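You operate a simulated robot arm through the tools that you are given. There is no shell and no other tool. Be economical: measure what you need, move in short steps, check, and stop when the job is done.

You run a simulated two-armed robot. Do the job below in one go: nothing can be reset, and whatever is moved stays where it is left.

## Task
On the top of the long bench, fold the blue towel in half, so that its two short edges meet.

It is judged by the outcome, as a careful person would: the job done as asked, and still so three seconds after it is handed in. It fails if anything else is knocked over, pushed out of place, dropped, spilled or broken. Flat cloth is picked up by pressing the open fingertips on it (5 to 10 N) and closing them slowly along it; thin cloth reads only 2 to 8 mm in the jaws.

## Robot
Two 7-joint arms with two-finger grippers on one trunk, on a base that drives. Base frame: it is fixed to the floor where the robot stands at the start and does not move with it; the origin is under the middle of the robot, x ahead of it, y to its left, z up; the surface under the hand at the start is at about z = 800. Lengths are in mm, angles in degrees, forces in N, time in s.
The left shoulder is at the start at [149, 216, 1011], the right one opposite. With the tool pointing down near the work surface each hand reaches from about 100 to 900 mm from the robot's upright axis, wherever it stands, measured 20 degrees to its own side. Places, roughly: top of the long bench [800, 200, 800]. Payload 3.18 kg a hand.
The TCP of each hand is the grasp point between the finger pads, 30 mm short of the fingertips. In the tool frame z runs along the fingers and y along their closing line. Largest opening 144 mm; the body of the gripper starts 103 mm behind the TCP.
Orientation is told as [roll, pitch, yaw] about the base's x, y, z axes, in that order, counted from this pose: with the fingers straight down and closing along the base's y, the tool's x points along the base's -x, its y along +y and its z along -z.

## Interface
- The arms move only by the tool play_rows. It takes "left_plan", "right_plan" or both (then of equal length, played together; a hand with none holds still); each is one flat list of numbers, 7 for each row, row after row: the shift along the base's x, y, z in units of 200 mm (1.0 is 200 mm), then the turn, a rotation vector about the base's x, y, z in units of 120 degrees (1.0 is 120 degrees), then the opening, from 0 (shut) to 1 (fully open). In form: [dx, dy, dz, wx, wy, wz, jaw, dx, dy, dz, wx, wy, wz, jaw, ...]. A call has 1 to 20 rows; each row is the pose to reach, as a shift and turn from the pose commanded when the call began. A call with a number of a shift or a turn outside -1 to 1 is refused whole. Each row takes 0.2 s and may step no farther than 50 mm and 8.6 degrees from the row before; otherwise, or with a gripper value out of range, the whole call is refused. A pose out of reach is approached as far as the arm can. The call stops where the force on the tool passes 40 N (or 10 N more than at its start, if that is more) or the arm is blocked; 0.2 s more then pass. The fingers move at their own pace and stop on an object; they squeeze with about 44 N. The grip force told is the motor's: it shows also when the fingers shut on nothing. Time passes only in rows, and 0.2 s behind the last, so rows that repeat a pose let the fingers close. The reply holds the time, the measured pose of the TCP, the force on the tool along the base axes, the opening and the grip force, in the units named above and with some noise, with the torque about the TCP (base axes, N m) and any sound that the robot's microphone picked up, and new pictures: "views" is both (left out), scene, wrist or none (wrist: the cameras of the hands that moved).
- Cameras (640 x 400 px; columns grow to the right, rows downward): "scene" is now at [265.7, 11.6, 1171.5]; the picture's right is [0.27, -0.96, 0.00], its down [-0.62, -0.17, -0.76] and it looks along [0.73, 0.20, -0.65] (base axes); focal length 231 px, centre (320, 200). "left" rides on the left gripper at [76, -16, -143] in its tool frame; the picture's right is [0.21, 0.98, 0.00], its down [-0.84, 0.18, -0.51] and it looks along [-0.50, 0.10, 0.86] (tool axes); focal length 218 px, centre (320, 200). "right" rides on the right gripper at [77, 16, -143] in its tool frame; the picture's right is [-0.21, 0.98, 0.00], its down [-0.84, -0.18, -0.51] and it looks along [-0.50, -0.11, 0.86] (tool axes); focal length 218 px, centre (320, 200). There is no depth. A picture from a camera that has moved, and an enlarged one, comes with that camera's place and axes in the base frame and with its lens. The place of the scene camera against the robot may be out by one fixed shift of up to 25 mm in any direction.
- slide_trunk(by): slides the trunk up (or, below 0, down) by that many mm; the arms and the scene camera ride with it, the base frame stays. It gives what a move gives, with no picture.
- steer(legs): drives the robot by 1 to 6 legs, each [ahead, left, turn to the left] in mm, mm and degrees, along the robot's own axes; the way and the turn of a leg run together, so that a leg with both is an arc; at most 1500 mm and 180 degrees a leg. The arms and the cameras ride along, it lands a little off, and it stops where it bumps. It gives what a move gives, and a new picture of the scene camera.
- turn_head(pan, tilt): turns the head with the scene camera to pan (to the left, within 80 degrees either way) and tilt (down, from -29 to 69), counted from straight ahead of the robot. It gives what a move gives, and a new picture of the scene camera.
- inspect(camera, box): a new picture of the part [left, top, right, bottom] of that camera's present view, enlarged. The clock stands still meanwhile.
- sign_off(): hands the job in; it is judged then, once.

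Work in short steps. Places have to be worked out from the pictures, the camera data and where the tool is seen: move nearer, look again, correct. Check each grasp and each placing, and mend what went wrong. You have 120 turns and 260 pictures in all, those below and enlarged ones among them. Open the grippers and draw the arms clear of the work before you hand the job in, unless the task says otherwise; then end with one line.

The tools are called after ">>>" as a command line: name --argument value ..., lists and objects as JSON in quotes. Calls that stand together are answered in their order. play_rows: Moves the arms, as the interface text tells. Its arguments: {"type":"object","properties":{"left_plan":{"type":"array","items":{"type":"number"}},"right_plan":{"type":"array","items":{"type":"number"}},"views":{"type":"string","enum":["both","scene","wrist","none"]}},"required":[]} The other tools are called the same way: slide_trunk (by) slides the trunk up or down; steer (legs) drives the base; turn_head (pan, tilt) turns the head that bears the scene camera; inspect (camera, box) takes an enlarged picture of a part of a camera's view; sign_off () hands the job in.

At the start:

```text
t: 0.0
left_position: [419.7, 263.4, 1026.8]
left_tcp_rot: [0.0, 0.0, 0.1]
left_force: [0.9, -0.9, 0.4]
left_moment: [0.0, 0.01, 0.01]
left_gripper_width: 144.0
left_gripper_force: 0.1
right_position: [413.3, -74.6, 992.0]
right_tcp_rot: [-0.3, 0.2, -0.2]
right_force: [0.6, -0.4, 0.4]
right_moment: [0.01, 0.0, -0.02]
right_gripper_width: 144.0
right_gripper_force: 0.0
trunk travel left (down, up): [-100.0, 269.0]
robot x, y, heading: [0.6, 2.1, 0.0]
head pan, tilt: [19.7, 48.2]
```

scene: 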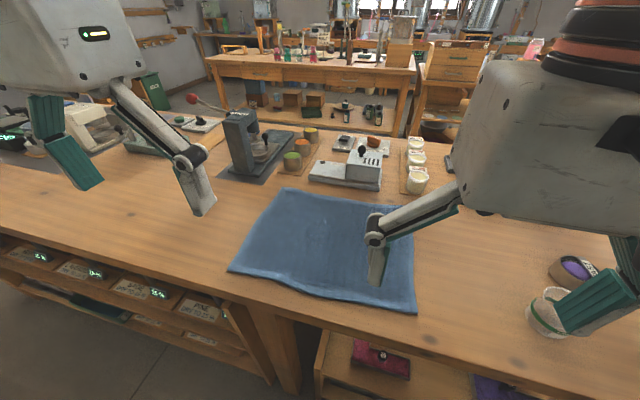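
right: 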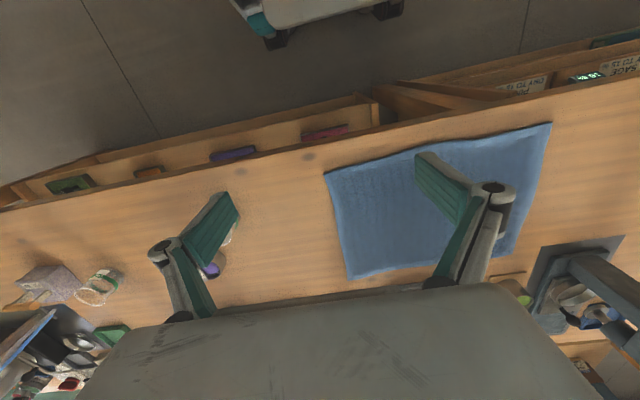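
left: 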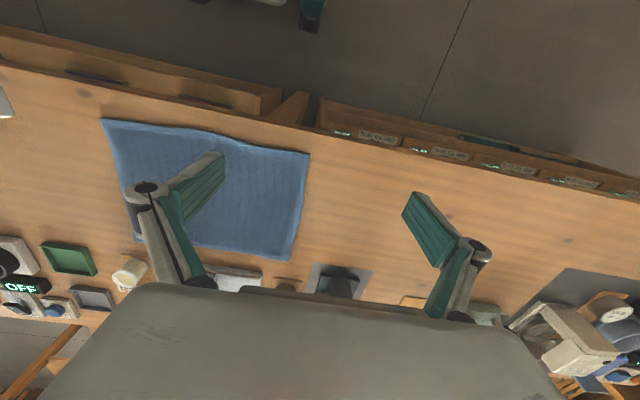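

The towel spans roughly x 450–705, y −92–234, so its short edges run along x at its left and right ends. I plan to turn right and shift left so both hands can take the left short edge without the arms crossing.

>>> steer --legs '[[0, 0, -35], [-119, 222, 0]]'

>>> turn_head --pan 10 --tilt 45

```text
t: 4.2
left_position: [523.3, 234.5, 1027.3]
left_tcp_rot: [-0.1, 0.0, -34.1]
left_force: [-0.2, -0.2, -0.8]
left_moment: [0.03, -0.01, 0.0]
left_gripper_width: 143.9
left_gripper_force: 0.0
right_position: [327.7, -40.3, 988.8]
right_tcp_rot: [-0.6, 0.6, -34.6]
right_force: [-0.2, 0.7, -1.1]
right_moment: [-0.01, -0.02, 0.01]
right_gripper_width: 144.3
right_gripper_force: 0.0
trunk travel left (down, up): [-100.0, 269.0]
robot x, y, heading: [28.2, 254.9, -34.1]
head pan, tilt: [19.7, 48.2]
camera scene: at [257.8, 105.0, 1169.8], right [-0.31, -0.95, 0.0], down [-0.63, 0.2, -0.75], along [0.71, -0.23, -0.66], focal length 231 px, centre (320, 200)
```

scene: 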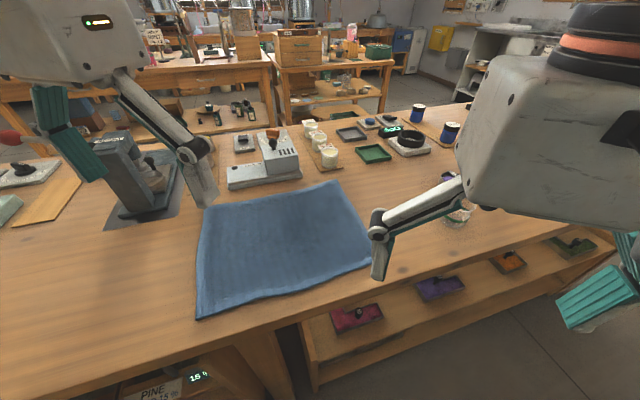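

```text
t: 5.0
left_position: [522.5, 235.7, 1028.9]
left_tcp_rot: [0.0, -0.1, -34.0]
left_force: [0.7, 0.2, 0.0]
left_moment: [0.02, -0.02, 0.04]
left_gripper_width: 143.7
left_gripper_force: 0.0
right_position: [327.8, -40.8, 990.7]
right_tcp_rot: [-0.6, 0.4, -34.5]
right_force: [0.1, -0.9, 0.0]
right_moment: [-0.03, -0.02, 0.0]
right_gripper_width: 143.8
right_gripper_force: 0.1
trunk travel left (down, up): [-100.0, 269.0]
robot x, y, heading: [28.6, 253.7, -34.2]
head pan, tilt: [10.0, 45.0]
camera scene: at [252.6, 97.3, 1166.6], right [-0.41, -0.91, 0.0], down [-0.64, 0.28, -0.72], along [0.66, -0.29, -0.7], focal length 231 px, centre (320, 200)
```

scene: 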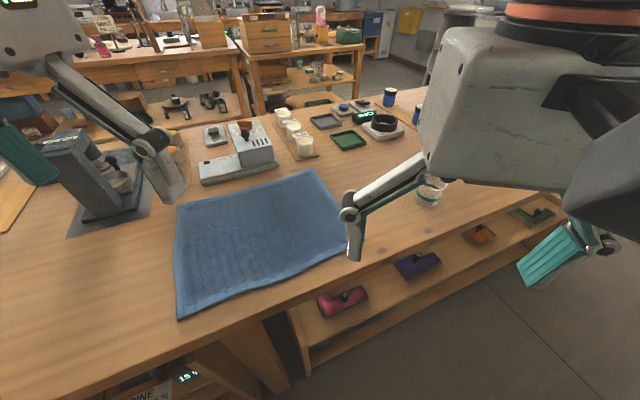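

The towel's left edge looks to be at y≈239, x≈452–717. I'll bring both hands above that side, turned so the jaws close along the edge (yaw −90).

>>> play_rows --left_plan '[0.073, -0.012, -0.06, 0, 0, -0.058, 0.3, 0.147, -0.025, -0.12, 0, 0, -0.117, 0.3, 0.22, -0.037, -0.18, 0, 0, -0.175, 0.3, 0.293, -0.05, -0.25, 0, 0, -0.233, 0.3, 0.367, -0.062, -0.31, 0, 0, -0.292, 0.3, 0.44, -0.075, -0.37, 0, 0, -0.35, 0.3, 0.513, -0.087, -0.43, 0, 0, -0.408, 0.3, 0.587, -0.1, -0.495, 0, 0, -0.467, 0.3]' --right_plan '[0.095, 0.106, -0.037, 0, 0, -0.058, 0.3, 0.19, 0.212, -0.075, 0, 0, -0.116, 0.3, 0.285, 0.319, -0.112, 0, 0, -0.174, 0.3, 0.38, 0.425, -0.15, 0, 0, -0.232, 0.3, 0.475, 0.53, -0.187, 0, 0, -0.29, 0.3, 0.57, 0.637, -0.225, 0, 0, -0.348, 0.3, 0.665, 0.744, -0.262, 0, 0, -0.406, 0.3, 0.76, 0.85, -0.3, 0, 0, -0.4625, 0.3]'

```text
t: 6.7
left_position: [534.9, 182.7, 860.5]
left_tcp_rot: [2.8, -1.8, -79.8]
left_force: [0.1, 0.2, -1.0]
left_moment: [0.04, 0.0, 0.02]
left_gripper_width: 43.3
left_gripper_force: 0.0
left hand out of reach, approached as far as the arm can: row 3, 4, 5, 6, 7, 8
right_position: [463.1, 113.0, 932.4]
right_tcp_rot: [-1.4, 0.3, -84.7]
right_force: [-5.7, -6.7, 1.6]
right_moment: [1.34, -0.65, 0.56]
right_gripper_width: 43.7
right_gripper_force: 0.1
trunk travel left (down, up): [-100.0, 269.0]
robot x, y, heading: [26.3, 255.1, -34.1]
head pan, tilt: [10.0, 45.0]
stopped in row 8 (right hand): the force on the tool passed its limit at 104 N (the readings are from after the stop); the commanded pose is now the measured one
camera scene: at [252.2, 96.9, 1164.8], right [-0.41, -0.91, 0.0], down [-0.65, 0.29, -0.71], along [0.65, -0.29, -0.71], focal length 231 px, centre (320, 200)
camera right: at [476.2, 189.0, 1074.7], right [0.99, -0.12, -0.02], down [-0.09, -0.86, 0.51], along [-0.08, -0.5, -0.86], focal length 218 px, centre (320, 200)
camera left: at [498.0, 258.4, 999.8], right [0.92, 0.38, 0.04], down [0.3, -0.79, 0.54], along [0.24, -0.49, -0.84], focal length 218 px, centre (320, 200)
```

scene: 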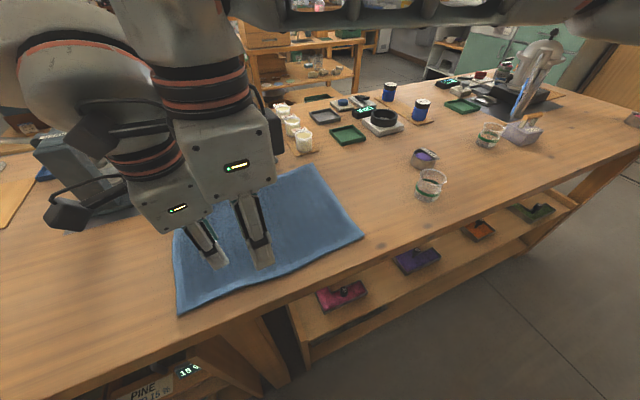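
right: 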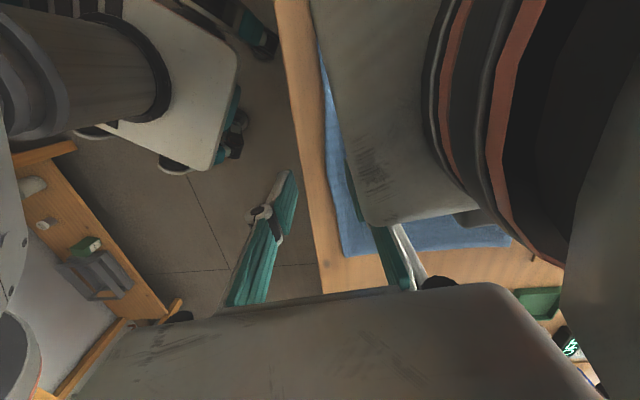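
left: 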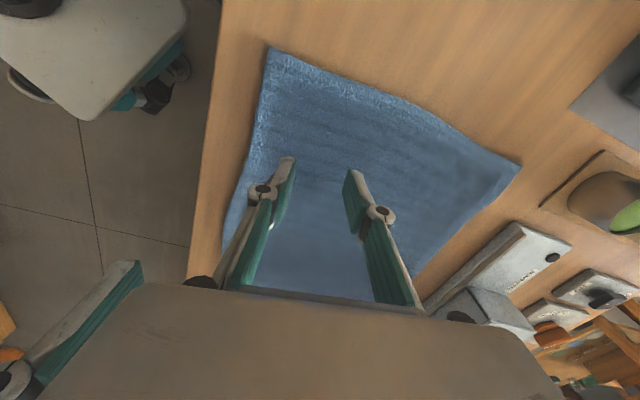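

The arms touched at their bodies, and the left hand could not hold that yaw. I'll back the right hand off toward −y first.

>>> play_rows --right_plan '[-0.04, -0.15, 0.05, 0, 0, 0, 0.3, -0.08, -0.3, 0.1, 0, 0, 0.05, 0.3, -0.12, -0.45, 0.15, 0, 0, 0.1, 0.3, -0.2, -0.6, 0.2, 0, 0, 0.15, 0.3, -0.3, -0.75, 0.25, 0, 0, 0.2, 0.3, -0.4, -0.85, 0.3, 0, 0, 0.25, 0.3]' --views "none"

>>> play_rows --left_plan '[0, 0.05, 0.1, 0, 0, 0.05, 0.3, 0, 0.1, 0.2, 0, 0, 0.1, 0.3, 0, 0.15, 0.3, 0, 0, 0.15, 0.3, 0.1, 0.2, 0.35, 0, 0, 0.2, 0.3, 0.2, 0.2, 0.35, 0, 0, 0.25, 0.3, 0.3, 0.2, 0.35, 0, 0, 0.3, 0.3, 0.4, 0.2, 0.35, 0, 0, 0.35, 0.3, 0.5, 0.2, 0.35, 0, 0, 0.38, 0.3]' --views "wrist"

```text
t: 8.1
left_position: [533.5, 183.0, 860.9]
left_tcp_rot: [2.8, -1.8, -79.8]
left_force: [-0.9, -0.6, 0.8]
left_moment: [0.03, 0.0, 0.02]
left_gripper_width: 43.1
left_gripper_force: 0.1
right_position: [383.0, -56.1, 994.2]
right_tcp_rot: [-1.2, 0.4, -54.6]
right_force: [0.3, -0.1, 1.3]
right_moment: [-0.02, 0.02, -0.02]
right_gripper_width: 43.3
right_gripper_force: 0.0
trunk travel left (down, up): [-100.0, 269.0]
robot x, y, heading: [30.0, 252.8, -34.3]
head pan, tilt: [10.0, 45.0]
```

```text
t: 9.9
left_position: [634.9, 223.4, 930.2]
left_tcp_rot: [2.7, -1.8, -34.1]
left_force: [0.3, -0.5, -0.2]
left_moment: [0.02, -0.04, -0.01]
left_gripper_width: 43.1
left_gripper_force: 0.1
right_position: [382.6, -56.3, 993.1]
right_tcp_rot: [-1.3, 0.4, -54.7]
right_force: [-0.2, 0.2, 0.4]
right_moment: [0.02, -0.01, -0.01]
right_gripper_width: 43.3
right_gripper_force: 0.0
trunk travel left (down, up): [-100.0, 269.0]
robot x, y, heading: [26.4, 256.3, -34.1]
head pan, tilt: [10.0, 45.0]
camera left: at [555.7, 249.3, 1069.6], right [0.37, 0.93, 0.04], down [0.77, -0.33, 0.54], along [0.52, -0.17, -0.84], focal length 218 px, centre (320, 200)
```

left: 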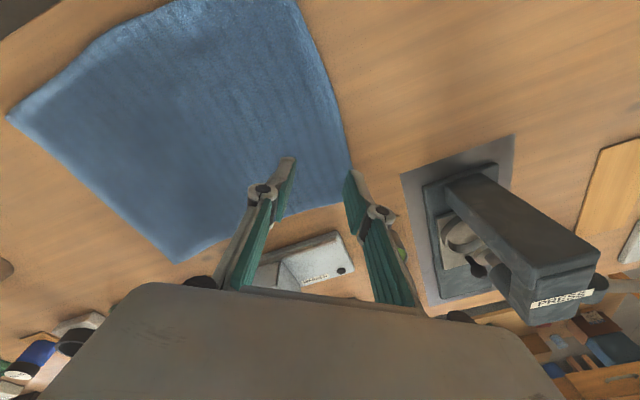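

At yaw −34 the left arm reaches fine. I'll test turning toward −90 here with the right arm out of the way.

>>> play_rows --left_plan '[0, 0, 0, 0, 0, -0.07, 0.3, 0, 0, 0, 0, 0, -0.14, 0.3, 0, 0, 0, 0, 0, -0.21, 0.3, 0, 0, 0, 0, 0, -0.28, 0.3, 0, 0, 0, 0, 0, -0.35, 0.3, 0, 0, 0, 0, 0, -0.42, 0.3, 0, 0, 0, 0, 0, -0.46, 0.3]' --views "scene"

```text
t: 11.5
left_position: [530.8, 183.4, 844.2]
left_tcp_rot: [5.2, -2.7, -85.7]
left_force: [0.3, -0.6, 0.2]
left_moment: [0.01, 0.03, -0.01]
left_gripper_width: 43.2
left_gripper_force: 0.1
left hand out of reach, approached as far as the arm can: row 3, 4, 5, 6, 7
right_position: [383.0, -56.6, 993.9]
right_tcp_rot: [-1.3, 0.3, -54.7]
right_force: [0.2, 0.4, -0.1]
right_moment: [-0.04, -0.04, 0.0]
right_gripper_width: 43.4
right_gripper_force: 0.1
trunk travel left (down, up): [-100.0, 269.0]
robot x, y, heading: [27.5, 254.9, -34.5]
head pan, tilt: [10.0, 45.0]
camera scene: at [251.4, 97.1, 1165.1], right [-0.41, -0.91, 0.0], down [-0.64, 0.29, -0.71], along [0.65, -0.29, -0.71], focal length 231 px, centre (320, 200)
```

scene: 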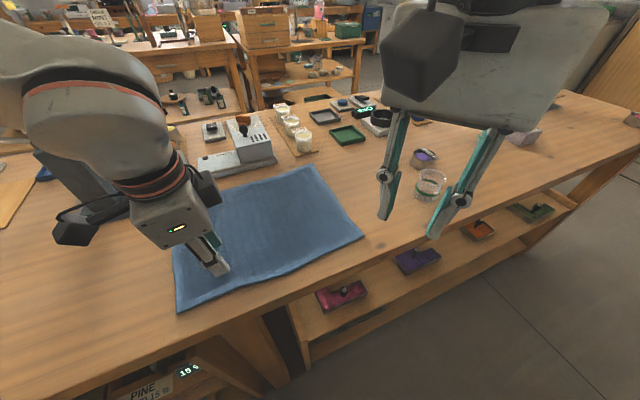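

The left wrist is limited clockwise, but the jaws are symmetric, so I'll try going counter-clockwise to yaw +90 instead.

>>> play_rows --left_plan '[0.02, 0.02, 0.1, 0, 0, 0.07, 0.3, 0.05, 0.04, 0.2, 0, 0, 0.14, 0.3, 0.08, 0.06, 0.3, 0, 0, 0.21, 0.3, 0.1, 0.1, 0.4, 0, 0, 0.28, 0.3, 0.15, 0.1, 0.5, 0, 0, 0.35, 0.3, 0.2, 0.1, 0.5, 0, 0, 0.42, 0.3, 0.2, 0.1, 0.5, 0, 0, 0.49, 0.3, 0.2, 0.1, 0.5, 0, 0, 0.56, 0.3, 0.2, 0.1, 0.5, 0, 0, 0.63, 0.3, 0.2, 0.1, 0.5, 0, 0, 0.7, 0.3, 0.2, 0.1, 0.5, 0, 0, 0.77, 0.3, 0.2, 0.1, 0.5, 0, 0, 0.84, 0.3, 0.2, 0.1, 0.5, 0, 0, 0.91, 0.3, 0.2, 0.1, 0.5, 0, 0, 0.98, 0.3]' --views "none"

>>> play_rows --left_plan '[0, 0, 0, 0, 0, 0.07, 0.3, 0, 0, 0, 0, 0, 0.14, 0.3, 0, 0, 0, 0, 0, 0.21, 0.3, 0, 0, 0, 0, 0, 0.28, 0.3, 0, 0, 0, 0, 0, 0.35, 0.3, 0, 0, 0, 0, 0, 0.42, 0.3]' --views "both"

```text
t: 14.5
left_position: [574.4, 208.2, 944.5]
left_tcp_rot: [5.2, -2.8, 32.3]
left_force: [0.3, -0.6, -0.1]
left_moment: [0.01, 0.02, -0.02]
left_gripper_width: 43.3
left_gripper_force: 0.1
right_position: [384.2, -55.5, 993.7]
right_tcp_rot: [-1.3, 0.4, -54.6]
right_force: [0.5, -0.3, -1.1]
right_moment: [0.03, -0.01, -0.03]
right_gripper_width: 43.1
right_gripper_force: 0.1
trunk travel left (down, up): [-100.0, 269.0]
robot x, y, heading: [23.1, 254.5, -34.2]
head pan, tilt: [10.0, 45.0]
```

```text
t: 15.9
left_position: [575.0, 209.2, 944.4]
left_tcp_rot: [5.2, -2.7, 82.8]
left_force: [-0.3, 0.3, -0.2]
left_moment: [0.0, 0.0, 0.0]
left_gripper_width: 43.3
left_gripper_force: 0.0
right_position: [382.8, -56.2, 992.3]
right_tcp_rot: [-1.3, 0.4, -54.7]
right_force: [-1.1, -0.4, -0.6]
right_moment: [-0.02, 0.0, 0.03]
right_gripper_width: 43.1
right_gripper_force: 0.0
trunk travel left (down, up): [-100.0, 269.0]
robot x, y, heading: [24.5, 250.6, -34.3]
head pan, tilt: [10.0, 45.0]
camera scene: at [252.0, 97.3, 1165.0], right [-0.41, -0.91, 0.0], down [-0.65, 0.29, -0.71], along [0.65, -0.29, -0.71], focal length 231 px, centre (320, 200)
camera left: at [592.8, 122.8, 1081.6], right [-0.99, -0.09, 0.08], down [-0.03, 0.83, 0.56], along [-0.11, 0.55, -0.82], focal length 218 px, centre (320, 200)
```

scene: 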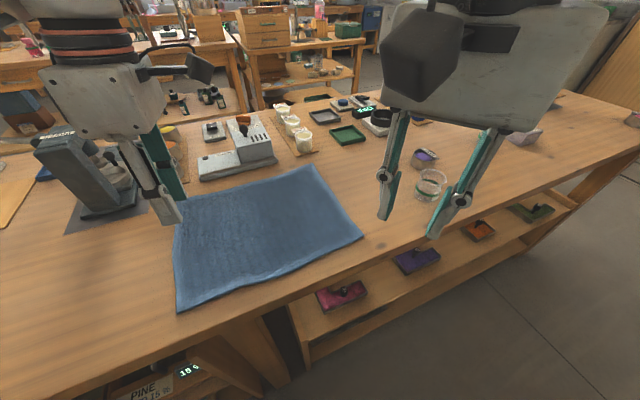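
left: 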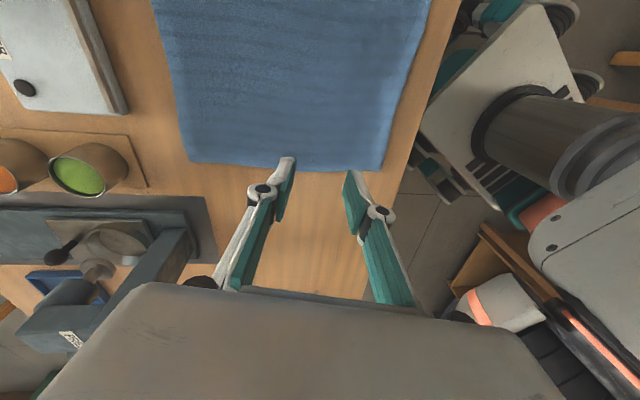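

Yaw +83 works, and this wrist view gives the left edge as y≈255, x≈467–730. I'll drive the base about 100 mm further to +y so the forearms stay apart.

>>> steer --legs '[[-56, 83, 0]]'

```text
t: 17.3
left_position: [574.2, 308.5, 944.9]
left_tcp_rot: [5.2, -2.7, 82.5]
left_force: [-0.4, 0.0, -0.5]
left_moment: [-0.03, 0.0, -0.01]
left_gripper_width: 43.3
left_gripper_force: 0.1
right_position: [383.0, 43.6, 994.0]
right_tcp_rot: [-1.3, 0.4, -54.8]
right_force: [-0.7, -0.1, 0.3]
right_moment: [-0.03, 0.0, 0.03]
right_gripper_width: 43.3
right_gripper_force: 0.1
trunk travel left (down, up): [-100.0, 269.0]
robot x, y, heading: [29.9, 356.6, -34.2]
head pan, tilt: [10.0, 45.0]
camera scene: at [252.9, 197.8, 1165.0], right [-0.41, -0.91, 0.0], down [-0.65, 0.29, -0.71], along [0.65, -0.29, -0.71], focal length 231 px, centre (320, 200)
```

scene: 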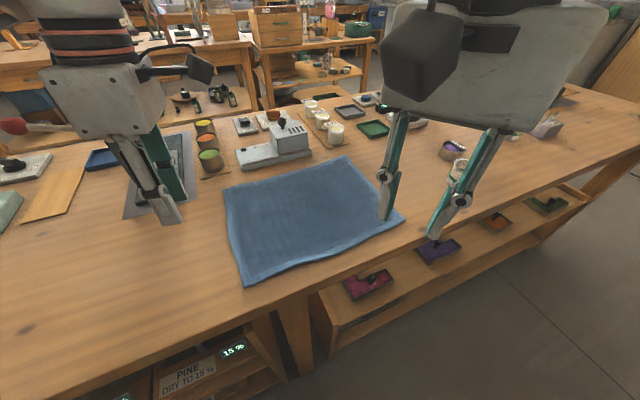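

Left hand goes over its corner (first y, then x, staying clear of the microscope); right hand comes to just short of the near corner.

>>> play_rows --left_plan '[0, -0.15, 0, 0, -0.01, 0.015, 0.3, 0, -0.315, -0.05, 0, -0.02, 0.03, 0.3, 0.15, -0.315, -0.13, 0, -0.03, 0.045, 0.3, 0.3, -0.315, -0.21, 0, -0.04, 0.06, 0.3, 0.45, -0.315, -0.3, 0, -0.04, 0.06, 0.3, 0.58, -0.315, -0.375, 0, -0.04, 0.06, 0.3]' --right_plan '[0.1, 0.05, -0.04, 0, 0, -0.05, 0.3, 0.2, 0.1, -0.08, 0, 0, -0.1, 0.3, 0.3, 0.2, -0.12, 0, 0, -0.15, 0.3, 0.4, 0.3, -0.2, 0, 0, -0.2, 0.3, 0.5, 0.4, -0.25, 0, 0, -0.25, 0.3, 0.595, 0.5, -0.3, 0, 0, -0.293, 0.3]'

```text
t: 18.7
left_position: [691.0, 243.7, 867.5]
left_tcp_rot: [0.6, -3.2, 90.0]
left_force: [0.2, 0.7, -0.6]
left_moment: [0.0, 0.01, -0.03]
left_gripper_width: 43.4
left_gripper_force: 0.1
right_position: [503.8, 144.1, 932.5]
right_tcp_rot: [-1.4, 0.5, -90.0]
right_force: [0.4, -1.0, -0.5]
right_moment: [0.01, 0.03, -0.02]
right_gripper_width: 43.1
right_gripper_force: 0.0
trunk travel left (down, up): [-100.0, 269.0]
robot x, y, heading: [26.6, 350.1, -34.4]
head pan, tilt: [10.0, 45.0]
camera scene: at [253.8, 197.5, 1164.6], right [-0.41, -0.91, 0.0], down [-0.65, 0.29, -0.71], along [0.64, -0.29, -0.71], focal length 231 px, centre (320, 200)
camera right: at [524.3, 219.0, 1074.3], right [0.98, -0.21, -0.03], down [-0.17, -0.85, 0.51], along [-0.13, -0.49, -0.86], focal length 218 px, centre (320, 200)
camera left: at [708.2, 160.2, 1005.5], right [-0.98, -0.21, 0.0], down [-0.18, 0.81, 0.55], along [-0.11, 0.54, -0.83], focal length 218 px, centre (320, 200)
```

scene: 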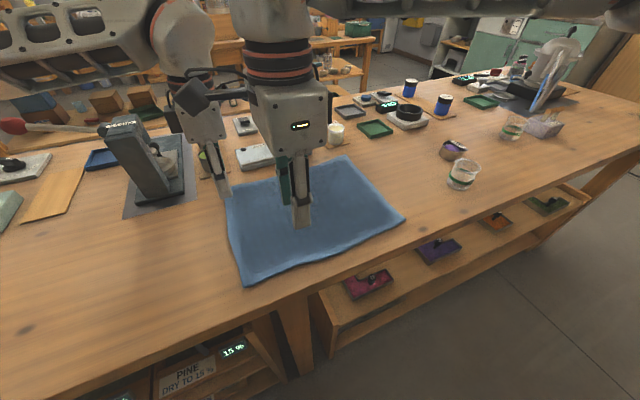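
right: 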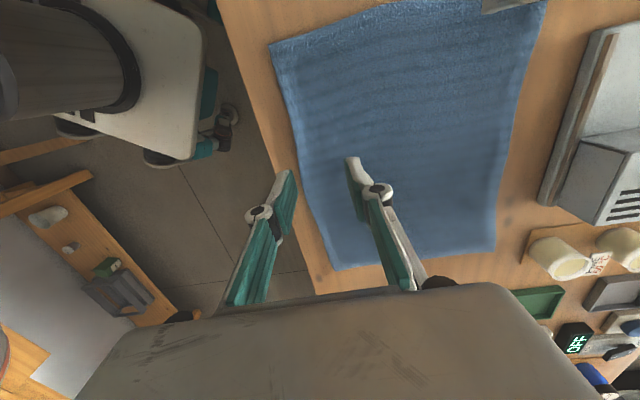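
left: 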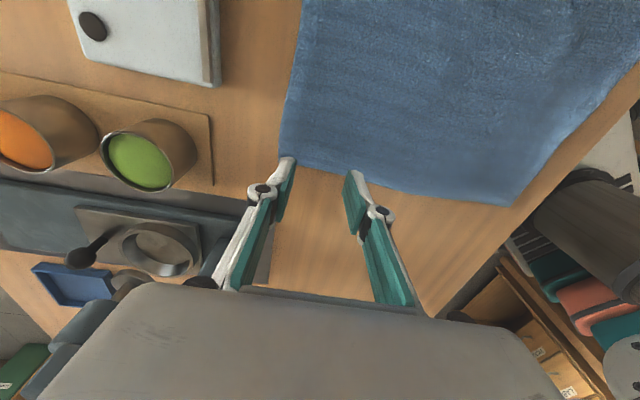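

The right hand sees the right edge at x≈480–742, y≈−80. I'll enlarge the left camera's view of the far-left corner before pressing.

>>> inspect --camera "left" --box '[240, 90, 420, 220]'

```text
3.08 times, centred on (330, 155) of left
camera zoom: at [708.2, 160.2, 1005.5], right [-0.98, -0.21, 0.0], down [-0.18, 0.81, 0.55], along [-0.11, 0.54, -0.83], focal length 672 px, centre (289, 338)
```

zoom: 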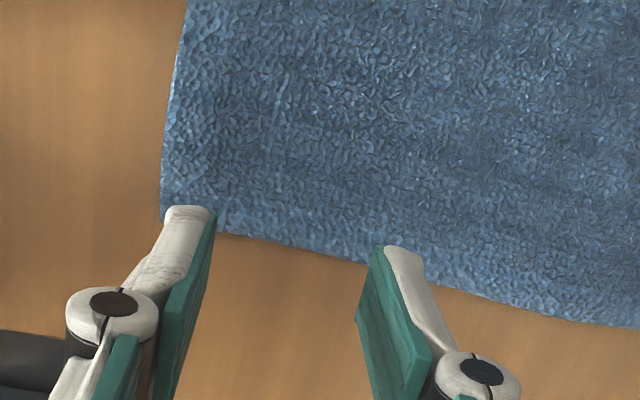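

Zoomed, the far-left corner is at about (731, 255). I'll lower the left hand to just above the cloth and bring the right hand over the near corner with a slight 15° lean.

>>> play_rows --left_plan '[0.01, 0.012, -0.04, 0, 0, 0, 0.3, 0.01, 0.012, -0.08, 0, 0, 0, 0.3, 0.01, 0.012, -0.11, 0, 0, 0, 0.3, 0.01, 0.012, -0.135, 0, 0, 0, 0.3, 0.01, 0.012, -0.15, 0, 0, 0, 0.3, 0.01, 0.012, -0.15, 0, 0, 0, 0.3]' --right_plan '[0.002, 0.09, -0.05, 0.025, 0, 0, 0.3, 0.004, 0.18, -0.1, 0.05, 0, 0, 0.3, 0.006, 0.28, -0.16, 0.075, 0, 0, 0.3, 0.006, 0.38, -0.24, 0.1, 0, 0, 0.3, 0.006, 0.47, -0.35, 0.125, 0, 0, 0.3, 0.006, 0.47, -0.4, 0.125, 0, 0, 0.3]'

```text
t: 20.1
left_position: [693.0, 246.5, 841.4]
left_tcp_rot: [0.4, -3.0, 90.0]
left_force: [0.7, 0.0, -0.1]
left_moment: [0.0, 0.0, 0.0]
left_gripper_width: 43.1
left_gripper_force: 0.0
right_position: [503.7, 237.2, 853.7]
right_tcp_rot: [-1.2, 15.4, -90.0]
right_force: [0.5, -0.3, 0.1]
right_moment: [0.0, 0.0, -0.02]
right_gripper_width: 42.9
right_gripper_force: 0.1
trunk travel left (down, up): [-100.0, 269.0]
robot x, y, heading: [29.5, 350.7, -34.3]
head pan, tilt: [10.0, 45.0]
camera scene: at [252.6, 197.5, 1165.1], right [-0.41, -0.91, 0.0], down [-0.65, 0.29, -0.71], along [0.65, -0.29, -0.71], focal length 231 px, centre (320, 200)
camera right: at [523.1, 272.8, 1010.4], right [0.98, -0.19, -0.08], down [-0.17, -0.95, 0.27], along [-0.12, -0.25, -0.96], focal length 218 px, centre (320, 200)
camera left: at [710.2, 163.7, 977.9], right [-0.98, -0.21, 0.0], down [-0.18, 0.81, 0.55], along [-0.11, 0.54, -0.83], focal length 218 px, centre (320, 200)
```

scene: 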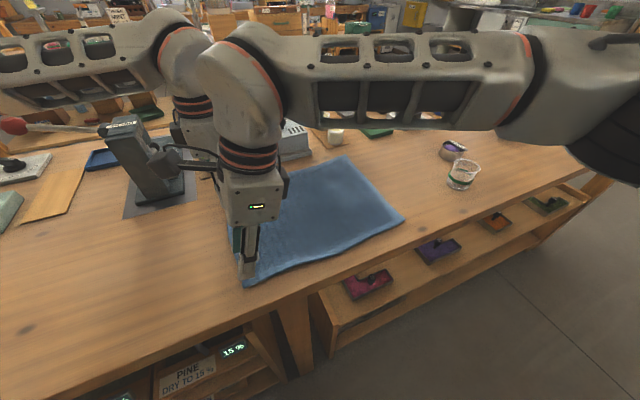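
right: 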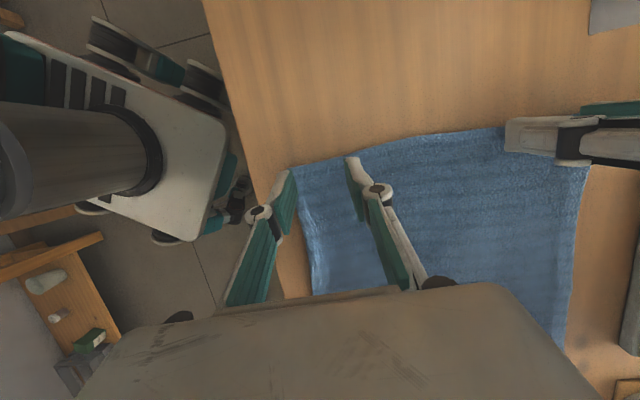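
left: 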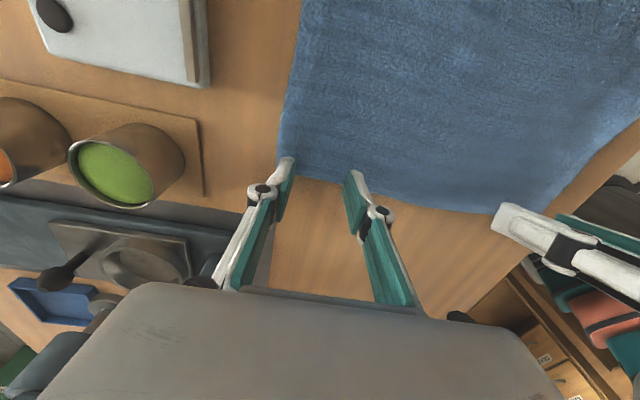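

Hands are near the corners without contact. Zooming the right wrist view to check the near corner.

>>> inspect --camera "right" --box '[240, 90, 420, 220]'

>>> inspect --camera "left" --box '[240, 90, 420, 220]'

```text
3.08 times, centred on (330, 155) of right
camera zoom: at [523.1, 272.8, 1010.4], right [0.98, -0.19, -0.08], down [-0.17, -0.95, 0.27], along [-0.12, -0.25, -0.96], focal length 672 px, centre (289, 338)
```

zoom: 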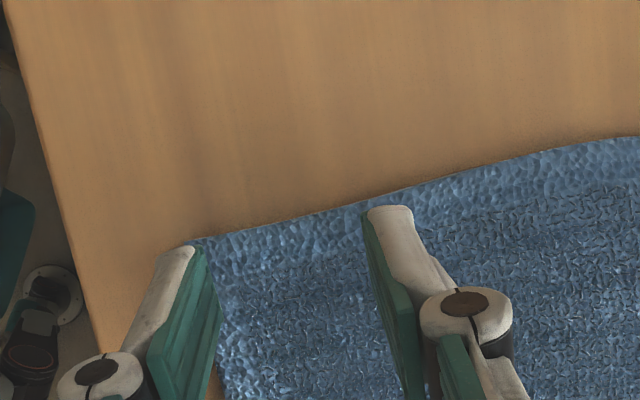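

```text
3.08 times, centred on (330, 155) of left
camera zoom: at [710.2, 163.7, 977.9], right [-0.98, -0.21, 0.0], down [-0.18, 0.81, 0.55], along [-0.11, 0.54, -0.83], focal length 672 px, centre (289, 338)
```

zoom: 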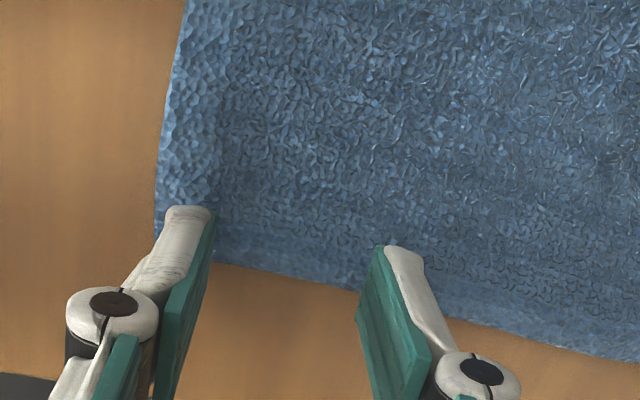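

Both fingertip pairs line up with the edge (right needs +8 mm in x). Lowering to first touch.

>>> play_rows --left_plan '[0, 0, -0.015, 0, 0, 0, 0.3, 0, 0, -0.03, 0, 0, 0, 0.3, 0, 0, -0.04, 0, 0, 0, 0.3, 0, 0, -0.045, 0, 0, 0, 0.3]' --right_plan '[0.04, 0, -0.03, 0, 0, 0, 0.3, 0.04, 0, -0.06, 0, 0, 0, 0.3, 0.04, 0, -0.08, 0, 0, 0, 0.3, 0.04, 0, -0.09, 0, 0, 0, 0.3]' --views "none"

```text
t: 21.1
left_position: [693.0, 247.3, 832.7]
left_tcp_rot: [0.4, -2.9, 90.0]
left_force: [-1.6, -1.1, 9.9]
left_moment: [-0.1, -0.04, 0.0]
left_gripper_width: 43.4
left_gripper_force: 0.0
right_position: [513.0, 237.3, 836.0]
right_tcp_rot: [-1.1, 15.4, -89.9]
right_force: [0.2, 0.1, 0.5]
right_moment: [-0.02, 0.01, 0.01]
right_gripper_width: 43.0
right_gripper_force: 0.0
trunk travel left (down, up): [-100.0, 269.0]
robot x, y, heading: [31.6, 354.3, -34.2]
head pan, tilt: [10.0, 45.0]
```

Left presses with ~10 N. Lower the right by 2–3 mm more.

>>> play_rows --right_plan '[0, 0, -0.008, 0, 0, 0, 0.3, 0, 0, -0.014, 0, 0, 0, 0.3, 0, 0, -0.014, 0, 0, 0, 0.3]' --views "none"

```text
t: 21.9
left_position: [691.3, 248.7, 831.7]
left_tcp_rot: [0.1, -2.9, 90.1]
left_force: [1.3, -3.6, 13.0]
left_moment: [-0.19, -0.11, -0.02]
left_gripper_width: 43.0
left_gripper_force: 0.1
right_position: [512.6, 237.6, 834.6]
right_tcp_rot: [-1.0, 15.4, -89.8]
right_force: [1.5, 3.1, 10.5]
right_moment: [0.08, -0.2, 0.06]
right_gripper_width: 43.1
right_gripper_force: 0.3
trunk travel left (down, up): [-100.0, 269.0]
robot x, y, heading: [28.3, 355.7, -34.4]
head pan, tilt: [10.0, 45.0]
```

Both are pressing at ~10–13 N. Closing both slowly.

>>> play_rows --left_plan '[0, 0, 0.002, 0, 0, 0, 0.28, 0, 0, 0.002, 0, 0, 0, 0.26, 0, 0, 0.002, 0, 0, 0, 0.24, 0, 0, 0.002, 0, 0, 0, 0.22, 0, 0, 0.002, 0, 0, 0, 0.2, 0, 0, 0.002, 0, 0, 0, 0.18, 0, 0, 0.002, 0, 0, 0, 0.16, 0, 0, 0.002, 0, 0, 0, 0.14, 0, 0, 0.002, 0, 0, 0, 0.12, 0, 0, 0.002, 0, 0, 0, 0.1, 0, 0, 0.002, 0, 0, 0, 0.08, 0, 0, 0.002, 0, 0, 0, 0.06, 0, 0, 0.002, 0, 0, 0, 0.04, 0, 0, 0.002, 0, 0, 0, 0.02, 0, 0, 0.002, 0, 0, 0, 0, 0, 0, 0.002, 0, 0, 0, 0, 0, 0, 0.002, 0, 0, 0, 0]' --right_plan '[0, 0, 0, 0, 0, 0, 0.28, 0, 0, 0, 0, 0, 0, 0.26, 0, 0, 0, 0, 0, 0, 0.24, 0, 0, 0, 0, 0, 0, 0.22, 0, 0, 0, 0, 0, 0, 0.2, 0, 0, 0, 0, 0, 0, 0.18, 0, 0, 0, 0, 0, 0, 0.16, 0, 0, 0, 0, 0, 0, 0.14, 0, 0, 0, 0, 0, 0, 0.12, 0, 0, 0, 0, 0, 0, 0.1, 0, 0, 0, 0, 0, 0, 0.08, 0, 0, 0, 0, 0, 0, 0.06, 0, 0, 0, 0, 0, 0, 0.04, 0, 0, 0, 0, 0, 0, 0.02, 0, 0, 0, 0, 0, 0, 0, 0, 0, 0, 0, 0, 0, 0, 0, 0, 0, 0, 0, 0, 0]'

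```text
t: 25.5
left_position: [691.3, 248.1, 830.9]
left_tcp_rot: [0.3, -3.2, 90.0]
left_force: [-6.3, -1.1, 4.8]
left_moment: [0.0, -0.03, -0.04]
left_gripper_width: 6.3
left_gripper_force: 43.2
right_position: [512.2, 237.6, 832.2]
right_tcp_rot: [-1.2, 15.3, -89.8]
right_force: [4.6, 0.9, 1.7]
right_moment: [-0.02, -0.13, 0.0]
right_gripper_width: 5.3
right_gripper_force: 42.1
trunk travel left (down, up): [-100.0, 269.0]
robot x, y, heading: [27.5, 355.3, -34.1]
head pan, tilt: [10.0, 45.0]
camera scene: at [252.1, 197.4, 1165.2], right [-0.41, -0.91, 0.0], down [-0.64, 0.29, -0.71], along [0.65, -0.29, -0.71], focal length 231 px, centre (320, 200)
camera right: at [532.2, 272.2, 989.3], right [0.98, -0.19, -0.08], down [-0.17, -0.95, 0.27], along [-0.12, -0.25, -0.96], focal length 218 px, centre (320, 200)
camera left: at [709.8, 164.2, 969.2], right [-0.98, -0.21, 0.0], down [-0.18, 0.81, 0.55], along [-0.11, 0.54, -0.83], focal length 218 px, centre (320, 200)
```

scene: 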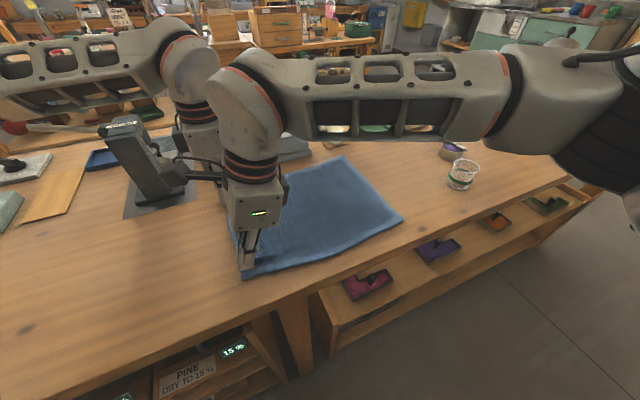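
right: 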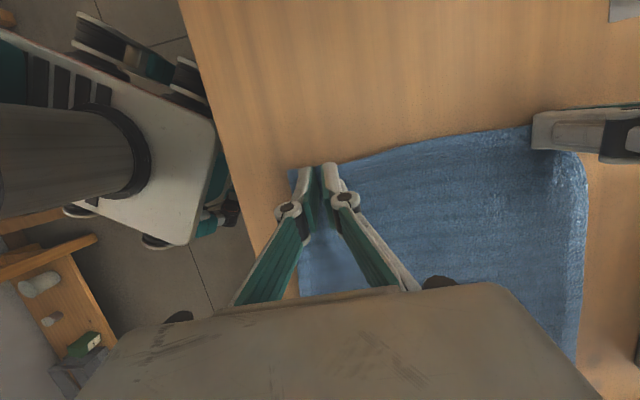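
left: 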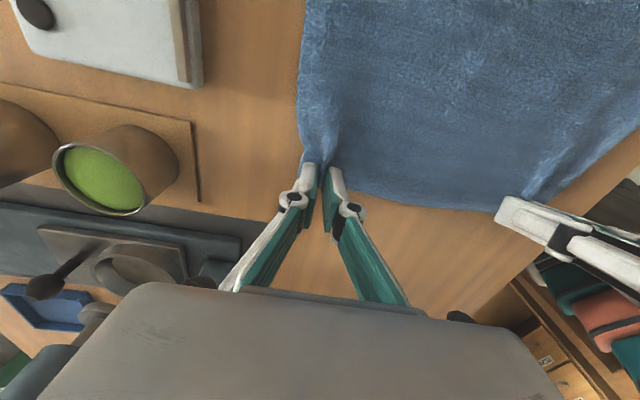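

Both jaws hold cloth (6.3 and 5.3 mm). I'll swing the edge up along an arc to above the fold line, leaning the hands gradually.

>>> play_rows --left_plan '[0, -0.007, 0.09, 0.01, 0, 0, 0, 0, -0.027, 0.18, 0.02, 0, 0, 0, 0, -0.06, 0.27, 0.03, 0, 0, 0, 0, -0.105, 0.35, 0.04, 0, 0, 0, 0, -0.165, 0.425, 0.05, 0, 0, 0, 0, -0.235, 0.495, 0.06, 0, 0, 0]' --right_plan '[0, -0.007, 0.09, 0.003, 0, 0, 0, 0, -0.027, 0.18, 0.006, 0, 0, 0, 0, -0.06, 0.27, 0.01, 0, 0, 0, 0, -0.105, 0.35, 0.014, 0, 0, 0, 0, -0.165, 0.425, 0.018, 0, 0, 0, 0, -0.235, 0.495, 0.02, 0, 0, 0]'

```text
t: 26.9
left_position: [692.5, 199.9, 931.9]
left_tcp_rot: [0.4, -10.3, 90.0]
left_force: [-7.1, -0.7, -0.4]
left_moment: [-0.04, 0.07, 0.02]
left_gripper_width: 6.4
left_gripper_force: 39.5
right_position: [512.0, 190.3, 932.1]
right_tcp_rot: [-1.2, 17.8, -89.9]
right_force: [5.4, -0.7, 2.2]
right_moment: [0.03, -0.3, -0.06]
right_gripper_width: 1.3
right_gripper_force: 30.8
trunk travel left (down, up): [-100.0, 269.0]
robot x, y, heading: [28.2, 354.9, -34.2]
head pan, tilt: [10.0, 45.0]
camera scene: at [251.9, 197.0, 1165.2], right [-0.41, -0.91, 0.0], down [-0.64, 0.29, -0.71], along [0.65, -0.29, -0.71], focal length 231 px, centre (320, 200)
camera right: at [531.2, 218.4, 1090.3], right [0.98, -0.19, -0.08], down [-0.17, -0.96, 0.23], along [-0.12, -0.21, -0.97], focal length 218 px, centre (320, 200)
camera left: at [710.8, 100.1, 1058.2], right [-0.98, -0.21, -0.03], down [-0.18, 0.74, 0.65], along [-0.11, 0.64, -0.76], focal length 218 px, centre (320, 200)
```

scene: 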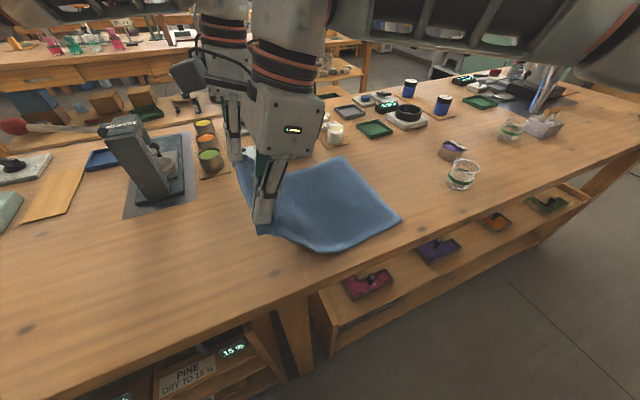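
right: 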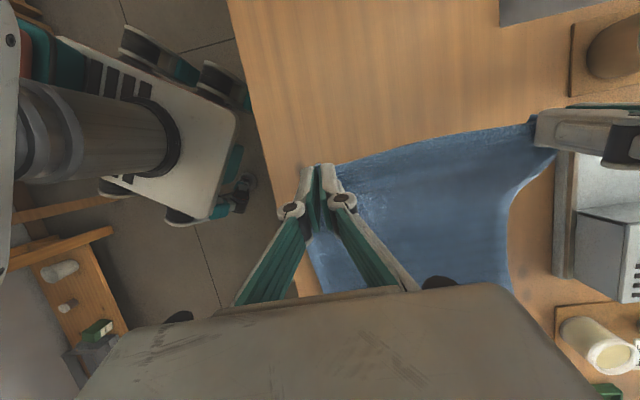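
left: 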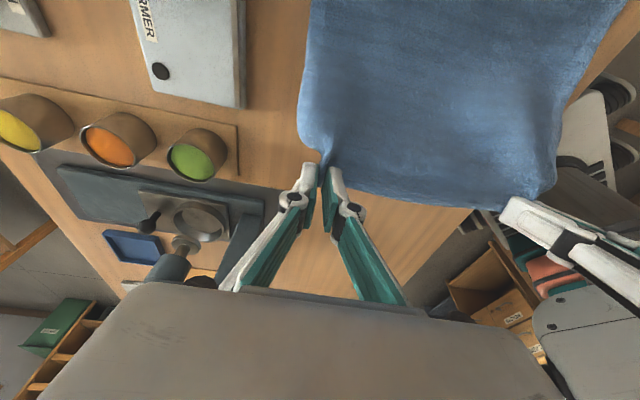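

The cloth lifts, but the hands pull against each other (~6 N along x) and the right grip has thinned to 1.3 mm. I'll ease the hands together by 16 mm and look closer.

>>> play_rows --left_plan '[-0.02, 0, 0, 0, 0, 0, 0, -0.04, 0, 0, 0, 0, 0, 0]' --right_plan '[0.02, 0, 0, 0, 0, 0, 0, 0.04, 0, 0, 0, 0, 0, 0]' --views "none"

>>> inspect --camera "right" --box '[240, 110, 420, 240]'

```text
t: 27.5
left_position: [685.6, 201.4, 931.4]
left_tcp_rot: [0.4, -10.1, 90.0]
left_force: [-0.2, 0.2, -1.3]
left_moment: [-0.03, -0.09, -0.01]
left_gripper_width: 7.8
left_gripper_force: 42.2
right_position: [521.0, 190.2, 931.6]
right_tcp_rot: [-1.4, 17.8, -90.0]
right_force: [0.6, 0.1, -1.4]
right_moment: [0.04, -0.06, -0.03]
right_gripper_width: 5.4
right_gripper_force: 38.0
trunk travel left (down, up): [-100.0, 269.0]
robot x, y, heading: [30.6, 354.0, -34.3]
head pan, tilt: [10.0, 45.0]
```

```text
3.08 times, centred on (330, 175) of right
camera zoom: at [540.1, 218.9, 1089.9], right [0.98, -0.19, -0.09], down [-0.17, -0.96, 0.23], along [-0.13, -0.21, -0.97], focal length 672 px, centre (289, 277)
```

zoom: 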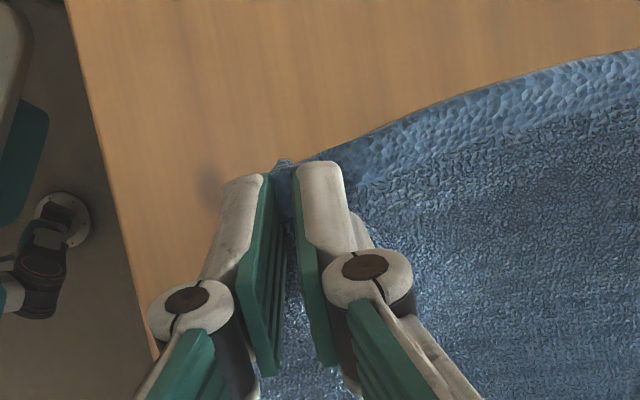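

Tension gone and both grips are good (7.8 and 5.4 mm). Continue the arc past the fold line.

>>> play_rows --left_plan '[0, -0.08, 0.06, 0.01, 0, 0, 0, 0, -0.165, 0.11, 0.02, 0, 0, 0, 0, -0.26, 0.15, 0.03, 0, 0, 0, 0, -0.36, 0.18, 0.04, 0, 0, 0, 0, -0.46, 0.2, 0.05, 0, 0, 0, 0, -0.565, 0.205, 0.06, 0, 0, 0, 0, -0.67, 0.2, 0.07, 0, 0, 0, 0, -0.77, 0.18, 0.08, 0, 0, 0]' --right_plan '[0, -0.08, 0.06, 0.005, 0, 0, 0, 0, -0.165, 0.11, 0.01, 0, 0, 0, 0, -0.26, 0.15, 0.015, 0, 0, 0, 0, -0.36, 0.18, 0.02, 0, 0, 0, 0, -0.46, 0.2, 0.025, 0, 0, 0, 0, -0.565, 0.205, 0.03, 0, 0, 0, 0, -0.67, 0.2, 0.035, 0, 0, 0, 0, -0.77, 0.18, 0.04, 0, 0, 0]'

```text
t: 29.5
left_position: [702.0, 62.9, 985.4]
left_tcp_rot: [2.0, -16.5, 92.2]
left_force: [-9.6, -1.3, -0.5]
left_moment: [-0.04, 0.16, -0.02]
left_gripper_width: 5.1
left_gripper_force: 40.0
right_position: [520.8, 34.8, 968.3]
right_tcp_rot: [-0.8, 22.6, -89.6]
right_force: [8.7, 1.4, 0.8]
right_moment: [0.08, -0.33, -0.01]
right_gripper_width: 4.3
right_gripper_force: 39.9
trunk travel left (down, up): [-100.0, 269.0]
robot x, y, heading: [29.7, 356.2, -34.3]
head pan, tilt: [10.0, 45.0]
stopped in row 8 (left hand): the arm was blocked; the commanded pose is now the measured one
camera scene: at [252.8, 197.4, 1165.0], right [-0.41, -0.91, 0.0], down [-0.65, 0.29, -0.71], along [0.65, -0.29, -0.71], focal length 231 px, centre (320, 200)
camera right: at [539.3, 50.4, 1128.5], right [0.98, -0.18, -0.09], down [-0.17, -0.97, 0.15], along [-0.12, -0.13, -0.98], focal length 218 px, centre (320, 200)
camera left: at [728.0, -49.6, 1100.5], right [-0.97, -0.25, -0.03], down [-0.19, 0.66, 0.73], along [-0.16, 0.71, -0.68], focal length 218 px, centre (320, 200)
```

scene: 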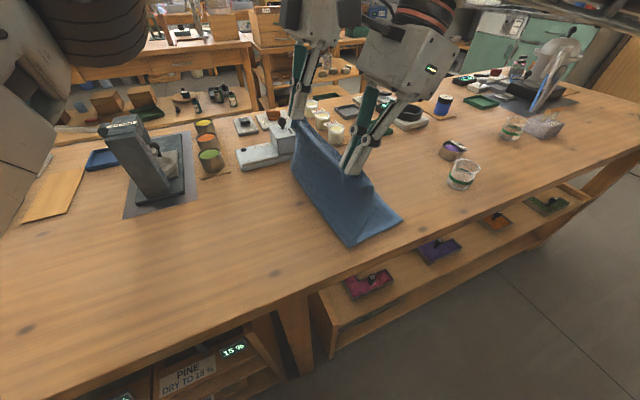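
right: 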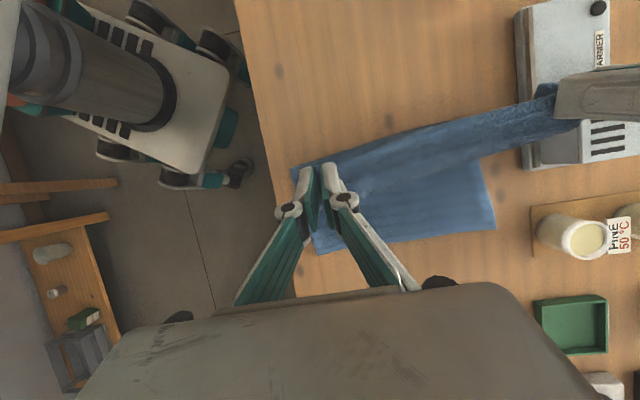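
left: 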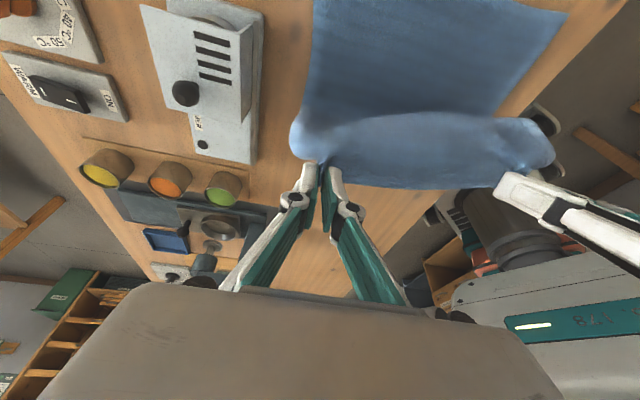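

The left arm hit a limit at y≈63. I'll lower both hands a little, ease the cross-tension, then let the base carry both hands 90 mm toward −y.

>>> play_rows --left_plan '[-0.03, 0, -0.07, 0, 0, 0, 0, -0.06, 0, -0.14, 0, 0, 0, 0, -0.06, 0, -0.21, 0, 0, 0, 0, -0.06, 0, -0.275, 0, 0, 0, 0]' --right_plan '[0.02, 0, -0.05, 0, 0, 0, 0, 0.03, 0, -0.1, 0, 0, 0, 0, 0.03, 0, -0.15, 0, 0, 0, 0, 0.03, 0, -0.2, 0, 0, 0, 0]' --views "none"

>>> steer --legs '[[51, -74, 0]]'

```text
t: 30.5
left_position: [689.9, 61.2, 929.8]
left_tcp_rot: [1.6, -16.7, 92.0]
left_force: [-0.6, -0.8, 0.8]
left_moment: [0.02, 0.05, 0.03]
left_gripper_width: 5.1
left_gripper_force: 41.6
right_position: [525.4, 34.4, 927.1]
right_tcp_rot: [-1.1, 22.6, -89.7]
right_force: [-1.2, -1.1, 2.5]
right_moment: [0.0, -0.01, -0.03]
right_gripper_width: 3.8
right_gripper_force: 31.8
trunk travel left (down, up): [-100.0, 269.0]
robot x, y, heading: [31.1, 354.4, -33.9]
head pan, tilt: [10.0, 45.0]
```

```text
t: 31.8
left_position: [688.8, -28.4, 931.3]
left_tcp_rot: [1.5, -16.6, 91.9]
left_force: [-0.7, 0.2, -1.4]
left_moment: [0.03, -0.1, -0.06]
left_gripper_width: 6.8
left_gripper_force: 38.1
right_position: [526.6, -54.1, 927.8]
right_tcp_rot: [-1.0, 22.6, -89.8]
right_force: [-0.6, 0.1, -1.2]
right_moment: [-0.05, -0.01, -0.02]
right_gripper_width: 6.4
right_gripper_force: 42.8
trunk travel left (down, up): [-100.0, 269.0]
robot x, y, heading: [26.8, 260.8, -34.1]
head pan, tilt: [10.0, 45.0]
camera scene: at [253.5, 108.5, 1165.2], right [-0.41, -0.91, 0.0], down [-0.65, 0.29, -0.71], along [0.65, -0.29, -0.71], focal length 231 px, centre (320, 200)
```

scene: 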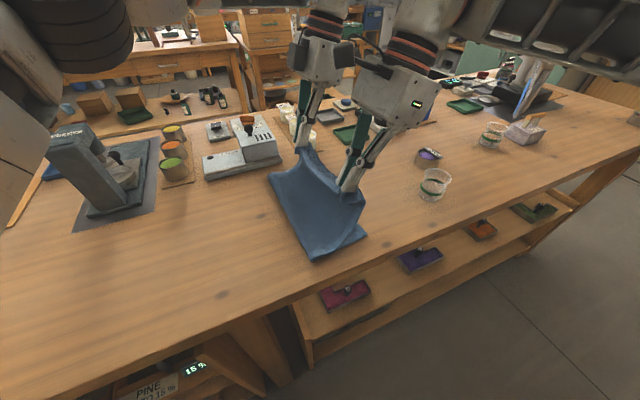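

Good: the cloth is looped over and both grips hold. I'll lower further (right hand back 20 mm to match the left), then drive the last ~57 mm.

>>> play_rows --left_plan '[0.01, 0, -0.08, 0, 0, 0, 0, 0.02, 0, -0.16, 0, 0, 0, 0, 0.03, 0, -0.24, 0, 0, 0, 0, 0.03, 0, -0.32, 0, 0, 0, 0]' --right_plan '[0, 0.03, -0.08, 0, 0, 0, 0, 0, 0.06, -0.16, 0, 0, 0, 0, 0, 0.09, -0.24, 0, 0, 0, 0, 0, 0.11, -0.31, 0, 0, 0, 0]' --views "none"

>>> steer --legs '[[32, -47, 0]]'

```text
t: 32.8
left_position: [694.6, -25.9, 865.6]
left_tcp_rot: [1.7, -16.7, 91.9]
left_force: [-1.1, -0.1, 0.4]
left_moment: [0.0, -0.08, -0.02]
left_gripper_width: 5.3
left_gripper_force: 43.7
right_position: [527.0, -31.6, 865.4]
right_tcp_rot: [-1.0, 22.6, -89.7]
right_force: [1.1, -0.6, 0.8]
right_moment: [-0.04, 0.05, 0.02]
right_gripper_width: 4.1
right_gripper_force: 40.4
trunk travel left (down, up): [-100.0, 269.0]
robot x, y, heading: [29.5, 263.8, -34.1]
head pan, tilt: [10.0, 45.0]
```

```text
t: 33.9
left_position: [693.9, -83.8, 867.1]
left_tcp_rot: [1.5, -16.6, 92.0]
left_force: [1.2, -0.5, 0.9]
left_moment: [0.03, 0.31, 0.07]
left_gripper_width: 2.0
left_gripper_force: 29.6
right_position: [526.7, -88.9, 865.8]
right_tcp_rot: [-1.0, 22.6, -89.7]
right_force: [1.3, 1.2, -0.8]
right_moment: [0.05, 0.01, 0.0]
right_gripper_width: 2.2
right_gripper_force: 32.2
trunk travel left (down, up): [-100.0, 269.0]
robot x, y, heading: [31.6, 209.1, -34.2]
head pan, tilt: [10.0, 45.0]
camera scene: at [253.3, 51.4, 1165.1], right [-0.41, -0.91, 0.0], down [-0.65, 0.29, -0.71], along [0.65, -0.29, -0.71], focal length 231 px, centre (320, 200)
```

scene: 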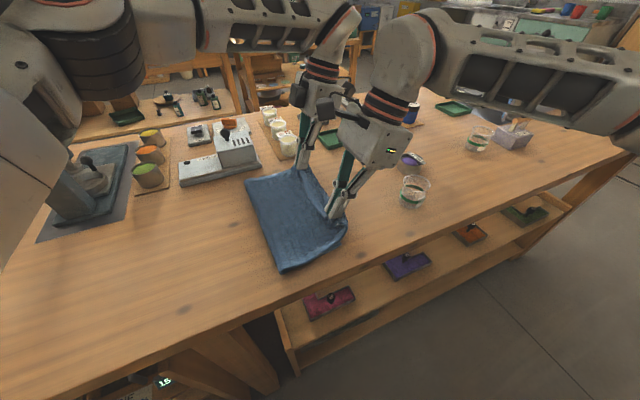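

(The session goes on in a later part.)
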